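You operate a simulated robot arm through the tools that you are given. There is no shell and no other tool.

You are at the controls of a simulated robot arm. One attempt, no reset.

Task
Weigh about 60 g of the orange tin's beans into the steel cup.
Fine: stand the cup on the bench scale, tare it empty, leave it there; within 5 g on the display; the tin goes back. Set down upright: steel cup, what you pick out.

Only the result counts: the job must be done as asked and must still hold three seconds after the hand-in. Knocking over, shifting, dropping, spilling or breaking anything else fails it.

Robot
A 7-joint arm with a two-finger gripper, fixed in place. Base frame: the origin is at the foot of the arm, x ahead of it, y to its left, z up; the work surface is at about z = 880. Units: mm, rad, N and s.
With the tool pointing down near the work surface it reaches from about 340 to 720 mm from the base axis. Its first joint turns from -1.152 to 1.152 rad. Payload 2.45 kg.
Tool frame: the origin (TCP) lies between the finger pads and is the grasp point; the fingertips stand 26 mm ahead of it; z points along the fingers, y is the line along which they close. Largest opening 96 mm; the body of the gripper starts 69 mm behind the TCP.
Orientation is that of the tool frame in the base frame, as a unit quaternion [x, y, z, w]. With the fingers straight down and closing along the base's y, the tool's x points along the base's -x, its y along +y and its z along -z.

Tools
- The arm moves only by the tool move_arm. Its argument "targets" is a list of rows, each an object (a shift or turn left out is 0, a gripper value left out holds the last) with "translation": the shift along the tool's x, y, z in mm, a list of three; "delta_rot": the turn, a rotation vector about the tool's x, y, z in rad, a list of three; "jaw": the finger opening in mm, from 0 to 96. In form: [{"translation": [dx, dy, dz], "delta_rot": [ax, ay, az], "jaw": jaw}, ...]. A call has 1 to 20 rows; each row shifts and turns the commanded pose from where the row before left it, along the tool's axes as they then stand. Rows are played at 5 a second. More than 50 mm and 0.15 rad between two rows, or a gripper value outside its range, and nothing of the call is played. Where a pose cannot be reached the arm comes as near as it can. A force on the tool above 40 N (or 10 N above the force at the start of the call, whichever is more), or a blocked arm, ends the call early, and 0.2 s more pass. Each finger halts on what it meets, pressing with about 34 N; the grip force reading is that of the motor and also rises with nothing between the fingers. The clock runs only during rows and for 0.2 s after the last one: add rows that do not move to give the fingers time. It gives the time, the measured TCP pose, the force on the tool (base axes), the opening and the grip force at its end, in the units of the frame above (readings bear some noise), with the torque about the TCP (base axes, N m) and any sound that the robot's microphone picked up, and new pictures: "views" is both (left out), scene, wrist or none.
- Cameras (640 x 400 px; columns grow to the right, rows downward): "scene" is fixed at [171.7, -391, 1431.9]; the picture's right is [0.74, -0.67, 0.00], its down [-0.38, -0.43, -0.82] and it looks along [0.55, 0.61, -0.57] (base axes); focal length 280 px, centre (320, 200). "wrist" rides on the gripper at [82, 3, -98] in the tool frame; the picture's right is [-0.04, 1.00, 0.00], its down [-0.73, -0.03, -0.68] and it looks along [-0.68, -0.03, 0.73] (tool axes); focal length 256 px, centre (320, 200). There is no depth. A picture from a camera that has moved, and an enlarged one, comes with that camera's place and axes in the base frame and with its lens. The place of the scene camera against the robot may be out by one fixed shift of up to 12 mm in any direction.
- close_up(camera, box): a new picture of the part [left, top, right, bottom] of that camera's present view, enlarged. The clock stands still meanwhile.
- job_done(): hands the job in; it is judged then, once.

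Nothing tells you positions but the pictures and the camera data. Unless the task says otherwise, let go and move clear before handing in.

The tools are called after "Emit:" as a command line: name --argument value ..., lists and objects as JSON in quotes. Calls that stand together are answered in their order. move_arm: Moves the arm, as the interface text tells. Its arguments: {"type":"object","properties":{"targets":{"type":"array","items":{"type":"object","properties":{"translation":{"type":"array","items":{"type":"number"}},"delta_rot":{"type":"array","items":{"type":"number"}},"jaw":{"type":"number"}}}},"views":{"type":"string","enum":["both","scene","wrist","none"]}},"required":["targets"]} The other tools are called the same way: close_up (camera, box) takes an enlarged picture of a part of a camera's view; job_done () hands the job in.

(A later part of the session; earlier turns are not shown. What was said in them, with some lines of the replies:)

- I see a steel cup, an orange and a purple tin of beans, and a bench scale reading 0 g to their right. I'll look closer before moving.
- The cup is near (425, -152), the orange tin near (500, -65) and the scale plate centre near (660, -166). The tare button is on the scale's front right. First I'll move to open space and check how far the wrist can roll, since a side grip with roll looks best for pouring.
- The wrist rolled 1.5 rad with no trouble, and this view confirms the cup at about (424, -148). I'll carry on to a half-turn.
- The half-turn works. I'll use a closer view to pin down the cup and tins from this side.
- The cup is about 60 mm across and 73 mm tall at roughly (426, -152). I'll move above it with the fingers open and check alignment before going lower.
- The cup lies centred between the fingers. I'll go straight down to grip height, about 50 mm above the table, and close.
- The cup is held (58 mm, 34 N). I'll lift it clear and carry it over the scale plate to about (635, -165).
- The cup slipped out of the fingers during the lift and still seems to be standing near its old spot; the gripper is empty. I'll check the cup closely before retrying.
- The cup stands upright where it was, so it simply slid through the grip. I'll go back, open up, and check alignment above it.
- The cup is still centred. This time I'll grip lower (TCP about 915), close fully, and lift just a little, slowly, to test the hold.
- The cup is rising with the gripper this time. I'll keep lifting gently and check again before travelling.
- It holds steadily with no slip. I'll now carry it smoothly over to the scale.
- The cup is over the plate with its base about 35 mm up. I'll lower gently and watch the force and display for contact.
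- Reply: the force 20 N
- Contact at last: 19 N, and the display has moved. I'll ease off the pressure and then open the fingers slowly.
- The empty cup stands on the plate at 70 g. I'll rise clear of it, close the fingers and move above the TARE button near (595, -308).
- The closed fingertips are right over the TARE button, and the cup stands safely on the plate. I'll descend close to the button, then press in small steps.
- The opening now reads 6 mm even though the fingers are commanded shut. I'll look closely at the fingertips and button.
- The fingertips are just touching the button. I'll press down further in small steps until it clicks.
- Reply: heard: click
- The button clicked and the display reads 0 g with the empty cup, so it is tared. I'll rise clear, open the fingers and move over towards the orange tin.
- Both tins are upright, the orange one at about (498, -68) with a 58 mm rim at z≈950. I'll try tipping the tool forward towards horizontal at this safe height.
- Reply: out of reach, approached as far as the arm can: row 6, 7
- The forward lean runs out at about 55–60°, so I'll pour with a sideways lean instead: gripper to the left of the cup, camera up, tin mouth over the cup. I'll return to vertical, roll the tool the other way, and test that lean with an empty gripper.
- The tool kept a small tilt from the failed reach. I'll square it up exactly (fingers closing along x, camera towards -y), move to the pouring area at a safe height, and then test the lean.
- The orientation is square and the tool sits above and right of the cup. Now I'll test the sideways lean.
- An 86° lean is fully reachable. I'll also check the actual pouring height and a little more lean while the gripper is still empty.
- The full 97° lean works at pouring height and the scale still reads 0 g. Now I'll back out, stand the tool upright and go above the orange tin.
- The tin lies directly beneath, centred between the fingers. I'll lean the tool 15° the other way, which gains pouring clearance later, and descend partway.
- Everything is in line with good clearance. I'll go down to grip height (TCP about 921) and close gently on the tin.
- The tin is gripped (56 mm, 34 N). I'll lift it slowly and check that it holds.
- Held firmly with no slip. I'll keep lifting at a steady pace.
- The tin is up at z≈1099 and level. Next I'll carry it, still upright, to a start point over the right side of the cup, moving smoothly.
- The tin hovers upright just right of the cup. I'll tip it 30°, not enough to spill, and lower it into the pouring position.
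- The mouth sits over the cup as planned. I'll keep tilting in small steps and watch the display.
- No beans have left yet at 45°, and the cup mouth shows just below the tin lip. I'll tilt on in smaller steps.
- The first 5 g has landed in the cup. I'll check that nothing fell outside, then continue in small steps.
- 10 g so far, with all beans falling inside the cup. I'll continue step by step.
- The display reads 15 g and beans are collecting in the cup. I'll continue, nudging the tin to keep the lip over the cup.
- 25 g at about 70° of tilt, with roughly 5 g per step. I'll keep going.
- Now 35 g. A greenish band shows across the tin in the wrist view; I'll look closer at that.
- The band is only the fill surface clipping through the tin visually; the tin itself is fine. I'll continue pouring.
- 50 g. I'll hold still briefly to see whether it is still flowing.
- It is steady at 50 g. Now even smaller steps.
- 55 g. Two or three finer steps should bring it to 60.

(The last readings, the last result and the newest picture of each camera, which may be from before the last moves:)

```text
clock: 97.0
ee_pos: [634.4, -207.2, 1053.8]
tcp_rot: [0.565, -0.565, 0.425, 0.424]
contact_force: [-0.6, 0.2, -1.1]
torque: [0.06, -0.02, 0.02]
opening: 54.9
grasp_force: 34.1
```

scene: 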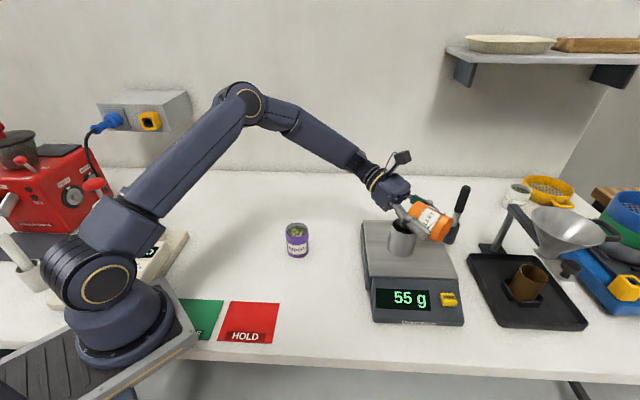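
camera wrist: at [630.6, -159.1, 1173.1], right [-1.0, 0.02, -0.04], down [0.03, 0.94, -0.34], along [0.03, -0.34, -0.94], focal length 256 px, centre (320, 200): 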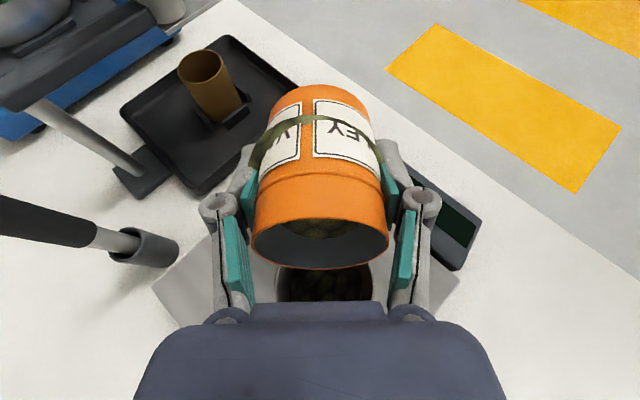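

Emit:
move_arm --targets '[{"delta_rot": [0, 0.012, 0]}, {}, {}, {}]' --views "scene"

```text
clock: 98.0
ee_pos: [635.0, -206.0, 1054.3]
tcp_rot: [0.562, -0.562, 0.43, 0.428]
contact_force: [0.0, -0.1, -1.1]
torque: [0.09, 0.01, 0.0]
opening: 54.8
grasp_force: 34.3
```

scene: 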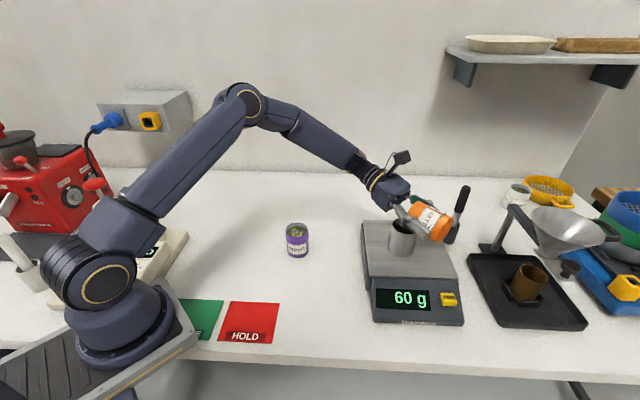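

Exactly 60 g on the display. I'll tilt back at once while still over the cup, then ease the tin up and level it.

Emit:
move_arm --targets '[{"delta_rot": [0, -0.08, 0]}, {"delta_rot": [0, -0.08, 0]}, {"delta_rot": [0, -0.08, 0]}, {"delta_rot": [0, -0.08, 0]}, {"translation": [2.8, 0, 4.2]}, {"translation": [2.7, 0, 4.1]}, {"translation": [5, 0, -3.3]}, {"translation": [7.5, 0, -5]}, {"translation": [7.5, 0, -5]}, {"translation": [7.5, 0, -5]}, {"translation": [6, 0, -4]}, {"translation": [4, 0, -2.6]}, {}]'

```text
clock: 100.8
ee_pos: [635.0, -216.3, 1098.9]
tcp_rot: [-0.623, 0.624, -0.334, -0.334]
contact_force: [-0.4, -0.6, -1.1]
torque: [0.05, 0.0, 0.0]
opening: 54.9
grasp_force: 34.2
camera wrist: at [630.7, -178.9, 1222.3], right [-1.0, 0.02, -0.03], down [0.03, 0.97, -0.23], along [0.03, -0.24, -0.97], focal length 256 px, centre (320, 200)
```

scene: 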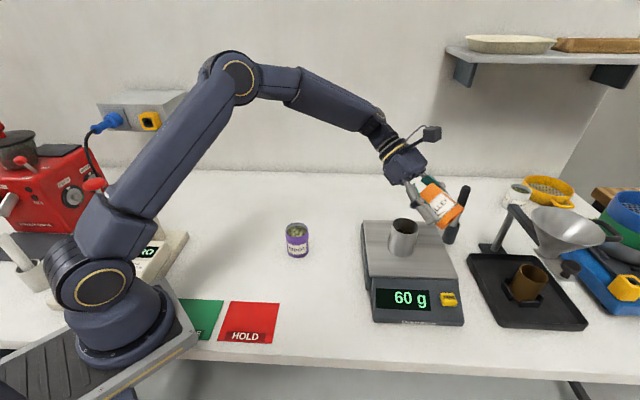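
wrist: 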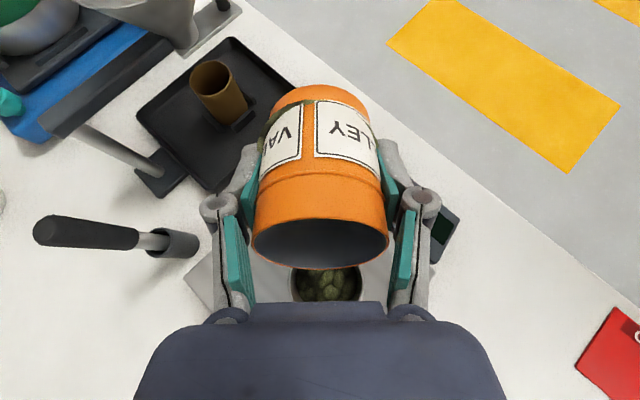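

The scale stays at 60 g and the beans are visible in the cup. Now I'll level the tin.

Emit:
move_arm --targets '[{"delta_rot": [0, -0.06, 0]}, {"delta_rot": [0, -0.1, 0]}, {"delta_rot": [0, -0.1, 0]}, {"delta_rot": [0, -0.1, 0]}, {"delta_rot": [0, -0.1, 0]}, {"delta_rot": [0, -0.1, 0]}, {"delta_rot": [0, -0.1, 0]}, {"delta_rot": [0, -0.1, 0]}, {"delta_rot": [0, -0.1, 0]}, {"delta_rot": [0, -0.1, 0]}, {"delta_rot": [0, -0.1, 0]}, {"delta_rot": [0, -0.1, 0]}, {"delta_rot": [0, -0.06, 0]}, {"delta_rot": [0, -0.024, 0]}, {}]'

```text
clock: 104.0
ee_pos: [634.0, -216.4, 1099.7]
tcp_rot: [0.701, -0.701, -0.091, -0.093]
contact_force: [-0.7, 0.9, -1.1]
torque: [0.0, -0.04, -0.02]
opening: 54.6
grasp_force: 34.5
camera wrist: at [630.4, -320.1, 1174.4], right [-1.0, 0.04, 0.01], down [0.03, 0.53, 0.85], along [0.03, 0.85, -0.53], focal length 256 px, centre (320, 200)
```

scene: 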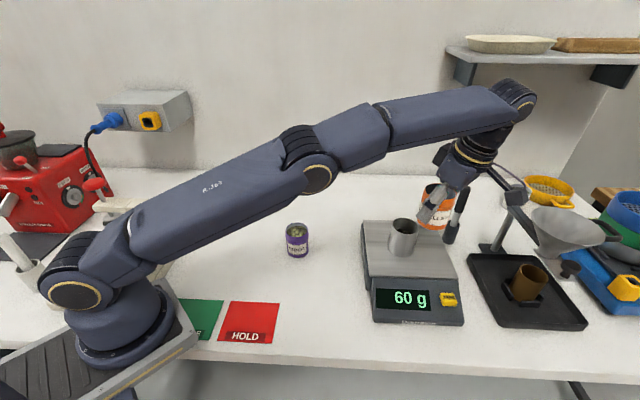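
wrist: 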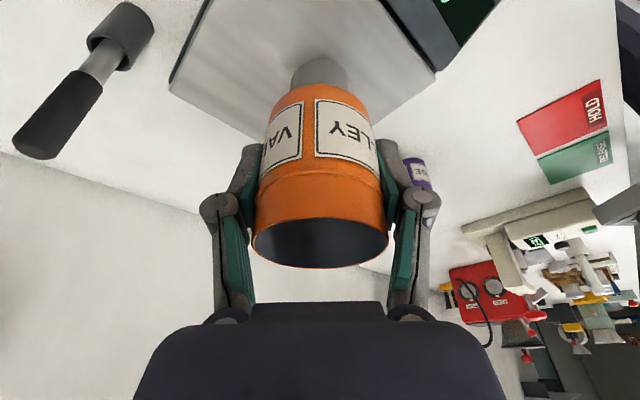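

The tin is upright again and the scale still reads 60 g. I'll carry the tin back above its original spot at (498, -68).

Emit:
move_arm --targets '[{"translation": [-4.3, 4.1, 1.1]}, {"translation": [-8.6, 8.2, 2.3]}, {"translation": [-12.9, 12.2, 3.4]}, {"translation": [-14.35, 13.6, 3.82]}, {"translation": [-14.35, 13.6, 3.82]}, {"translation": [-14.35, 13.6, 3.82]}, {"translation": [-14.35, 13.6, 3.82]}, {"translation": [-14.35, 13.6, 3.82]}, {"translation": [-14.35, 13.6, 3.82]}, {"translation": [-14.35, 13.6, 3.82]}, {"translation": [-10, 9.5, 2.7]}, {"translation": [-5.7, 5.4, 1.5]}, {"translation": [-1.5, 1.4, 0.4]}, {}, {}]'

```text
clock: 107.2
ee_pos: [499.6, -69.5, 1101.1]
tcp_rot: [0.701, -0.701, -0.091, -0.091]
contact_force: [-0.2, -0.3, -0.8]
torque: [-0.01, -0.01, 0.0]
opening: 54.9
grasp_force: 33.7
camera wrist: at [494.9, -172.3, 1174.7], right [-1.0, 0.04, 0.01], down [0.03, 0.53, 0.85], along [0.03, 0.84, -0.53], focal length 256 px, centre (320, 200)
```

scene: 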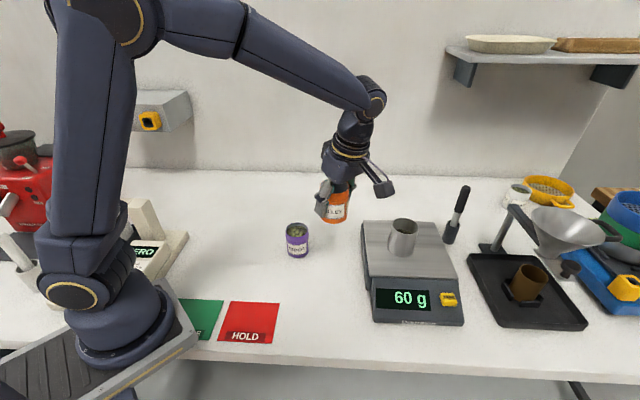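
wrist: 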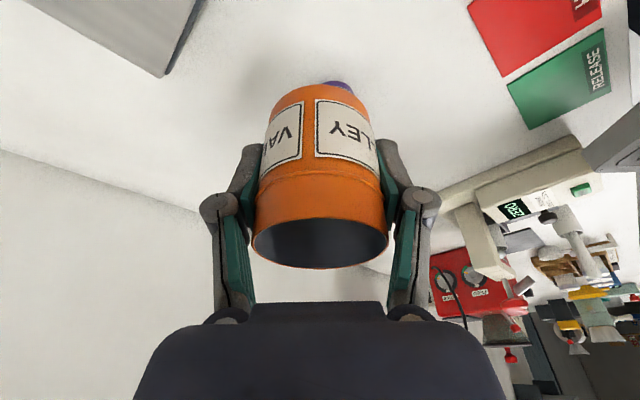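

The tin is right above its original place, with only beans missing from it. I'll lower it gently to just above the table.

Emit:
move_arm --targets '[{"translation": [0.16, 0, 4.09]}, {"translation": [1.8, 0, 6.76]}, {"translation": [2.83, 0, 10.63]}, {"translation": [2.83, 0, 10.63]}, {"translation": [2.83, 0, 10.63]}, {"translation": [2.83, 0, 10.63]}, {"translation": [2.83, 0, 10.63]}, {"translation": [2.83, 0, 10.63]}, {"translation": [2.83, 0, 10.63]}, {"translation": [2.83, 0, 10.63]}, {"translation": [2.83, 0, 10.63]}, {"translation": [2.83, 0, 10.63]}, {"translation": [2.83, 0, 10.63]}, {"translation": [2.83, 0, 10.63]}, {"translation": [2.57, 0, 9.66]}, {"translation": [2.06, 0, 7.73]}, {"translation": [1.54, 0, 5.8]}, {"translation": [1.03, 0, 3.86]}, {"translation": [0.5, 0, 1.9]}, {}]'

```text
clock: 111.4
ee_pos: [496.6, -68.3, 926.9]
tcp_rot: [0.702, -0.701, -0.091, -0.092]
contact_force: [0.3, 0.4, -0.5]
torque: [-0.01, 0.03, 0.02]
opening: 54.9
grasp_force: 33.7
camera wrist: at [494.3, -171.0, 1001.2], right [-1.0, 0.04, 0.01], down [0.03, 0.53, 0.85], along [0.03, 0.84, -0.53], focal length 256 px, centre (320, 200)
```

scene: 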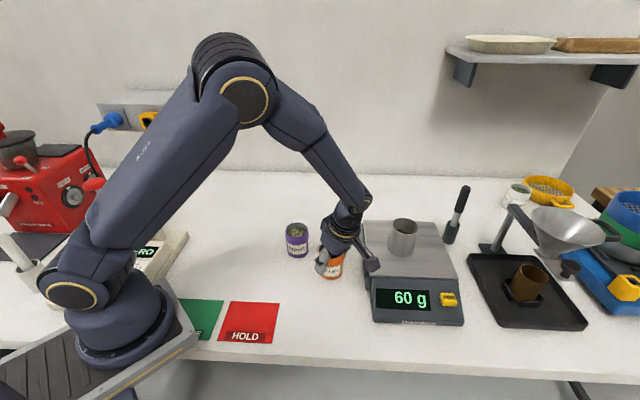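
wrist: 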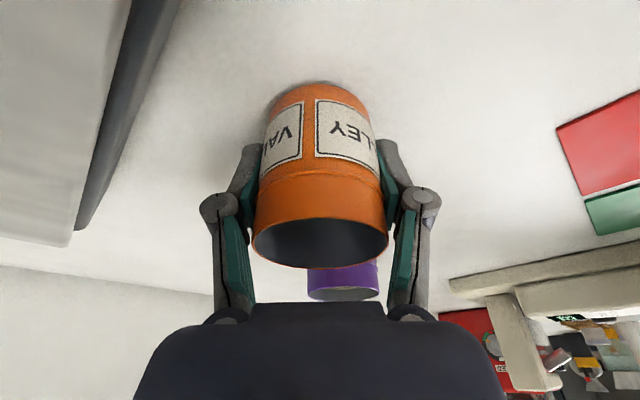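

The base is a few millimetres above the table. I'll lower in 1 mm steps until it touches.

Emit:
move_arm --targets '[{"translation": [0.26, 0, 0.97]}, {"translation": [0.26, 0, 0.97]}, {"translation": [0.26, 0, 0.97]}, {}]' --views "none"

```text
clock: 112.4
ee_pos: [498.3, -67.5, 923.4]
tcp_rot: [-0.701, 0.702, 0.091, 0.092]
contact_force: [0.6, -0.5, -1.3]
torque: [-0.01, 0.03, 0.02]
opening: 54.8
grasp_force: 33.8
```

Emit:
move_arm --targets '[{"translation": [0.2, 0, 0.8]}, {"translation": [0.2, 0, 0.8]}, {}]' --views "wrist"

```text
clock: 113.2
ee_pos: [499.1, -68.3, 922.7]
tcp_rot: [-0.701, 0.702, 0.091, 0.093]
contact_force: [-1.0, 1.0, -2.2]
torque: [0.02, -0.02, 0.0]
opening: 54.6
grasp_force: 33.6
camera wrist: at [495.3, -171.4, 996.9], right [-1.0, 0.04, 0.01], down [0.03, 0.53, 0.85], along [0.03, 0.84, -0.53], focal length 256 px, centre (320, 200)
```

wrist: 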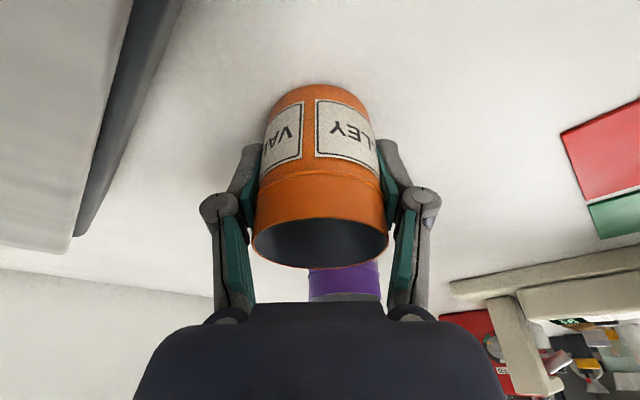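

Emit:
move_arm --targets '[{"translation": [0.2, 0, 0.8]}, {"translation": [0.2, 0, 0.8]}, {}]' --views "none"

```text
clock: 114.0
ee_pos: [498.8, -68.7, 922.3]
tcp_rot: [-0.701, 0.702, 0.09, 0.093]
contact_force: [-2.1, -3.0, 15.8]
torque: [0.08, 0.01, 0.0]
opening: 54.8
grasp_force: 33.6
```

It's touching the table (16 N). I'll ease off slightly and open the fingers slowly.

Emit:
move_arm --targets '[{"translation": [-0.2, 0, -0.7]}, {}, {"jaw": 55}, {"jaw": 57}, {"jaw": 60}, {"jaw": 65}, {"jaw": 72}, {"jaw": 82}, {"jaw": 94}, {}, {}]'

```text
clock: 116.4
ee_pos: [498.7, -68.2, 920.5]
tcp_rot: [-0.701, 0.701, 0.091, 0.092]
contact_force: [-0.2, -0.5, 0.2]
torque: [0.01, 0.01, 0.04]
opening: 93.8
grasp_force: 0.2
camera wrist: at [495.1, -171.0, 996.1], right [-1.0, 0.04, 0.01], down [0.03, 0.53, 0.85], along [0.03, 0.84, -0.53], focal length 256 px, centre (320, 200)
```

scene: 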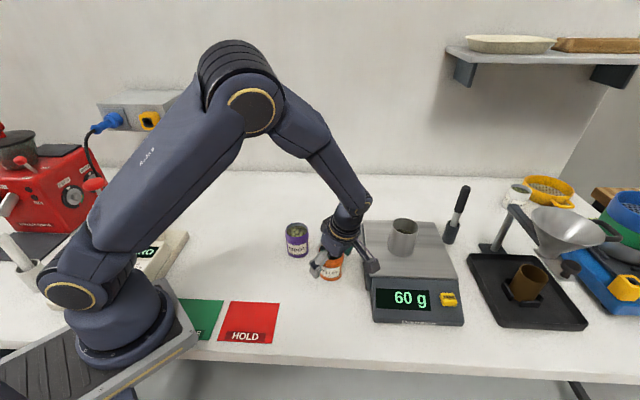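
wrist: 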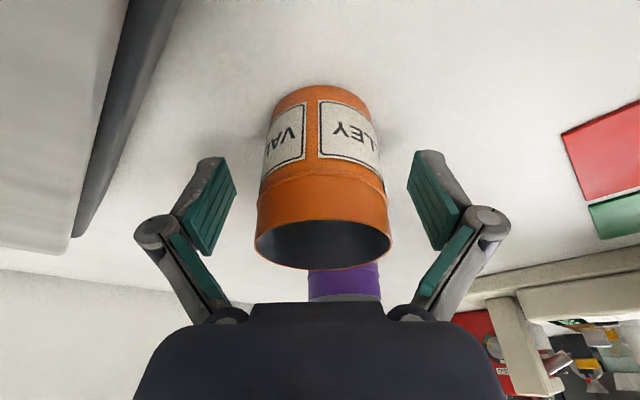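

The tin stands free and upright on its spot. I'll rise straight up, clear of it.

Emit:
move_arm --targets '[{"translation": [-2.6, 0, -9.66]}, {"translation": [-5.1, 0, -19.3]}, {"translation": [-7.7, 0, -29]}, {"translation": [-10.3, 0, -38.6]}, {"translation": [-10.3, 0, -38.6]}, {"translation": [-10.3, 0, -38.6]}, {"delta_rot": [0, 0.13, 0]}, {"delta_rot": [0, 0.13, 0]}, {}, {}]'

Emit:
close_up --camera "scene" --box '[260, 190, 480, 340]'

Emit:
close_up --camera "wrist" --box '[170, 0, 430, 200]'

```text
clock: 118.6
ee_pos: [496.8, -66.8, 1101.0]
tcp_rot: [0.707, -0.707, 0.001, -0.001]
contact_force: [0.8, 0.7, 0.3]
torque: [0.01, -0.01, 0.01]
opening: 93.9
grasp_force: 0.1
camera wrist: at [493.9, -148.2, 1200.0], right [-1.0, 0.04, 0.0], down [0.03, 0.73, 0.68], along [0.03, 0.68, -0.73], focal length 256 px, centre (320, 200)
```

scene: 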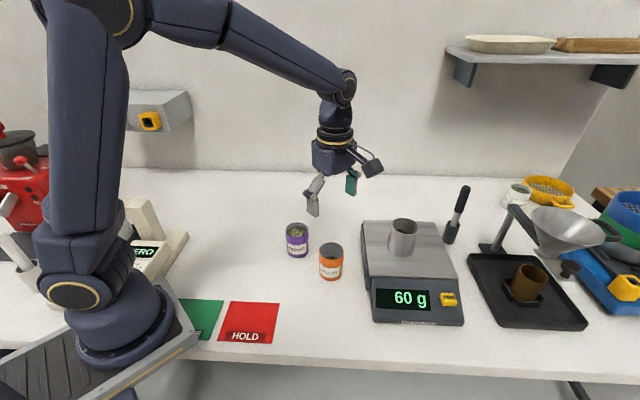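
wrist: 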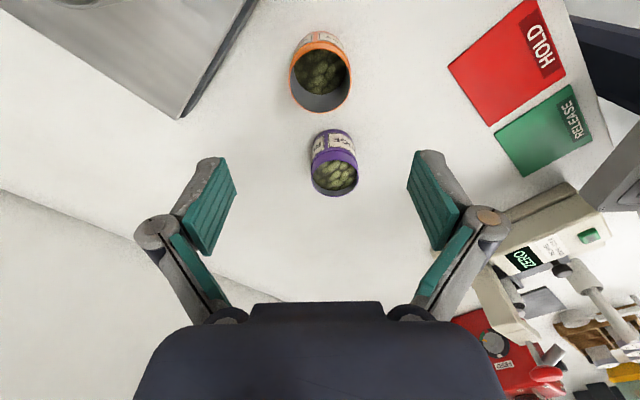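

```text
2.67 times, centred on (370, 265) of scene
camera zoom: at [171.7, -391.0, 1431.9], right [0.74, -0.67, 0.0], down [-0.38, -0.43, -0.82], along [0.55, 0.61, -0.57], focal length 747 px, centre (187, 27)
```

zoom: 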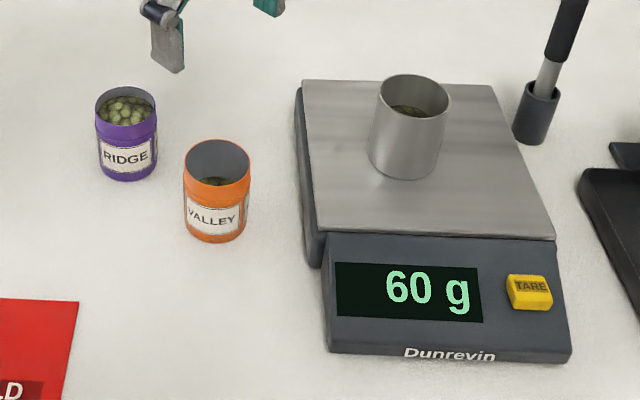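

```text
2.00 times, centred on (300, 100) of wrist
camera zoom: at [493.9, -148.2, 1200.0], right [-1.0, 0.04, 0.0], down [0.03, 0.73, 0.68], along [0.03, 0.68, -0.73], focal length 512 px, centre (360, 400)
```

zoom: 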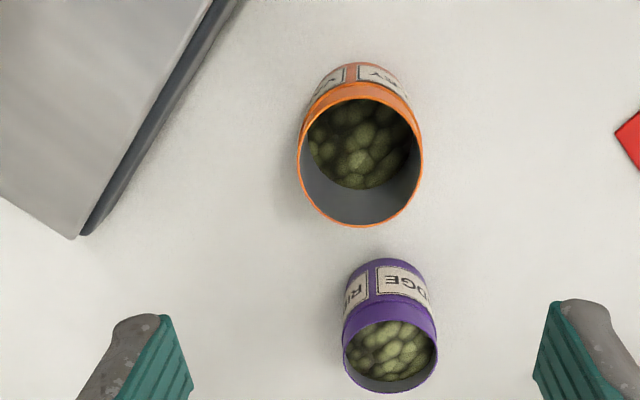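

The orange tin is upright back on its spot, the cup stands on the tared scale reading a steady 60 g, no beans are spilled, and the gripper is clear. I'm handing in.

Emit:
job_done

```text
The job is handed in.
```

The job is handed in. The steel cup stands on the bench scale, tared empty, and the display reads a steady 60 g of the orange tin's beans. The display seems to move in 5 g steps, so the true weight is probably between about 57 and 63 g.

- **Tin:** it is back upright on its original spot, to within a millimetre or two as far as the pictures show.
- **Spills:** I could see no beans outside the cup or the tin, and nothing else looked moved.
- **Cup:** it slipped out of the fingers on the first lift and stayed standing in place. A lower, slower grip held on the second try.

The gripper is open and clear of everything. I haven't been shown the result of the judging.
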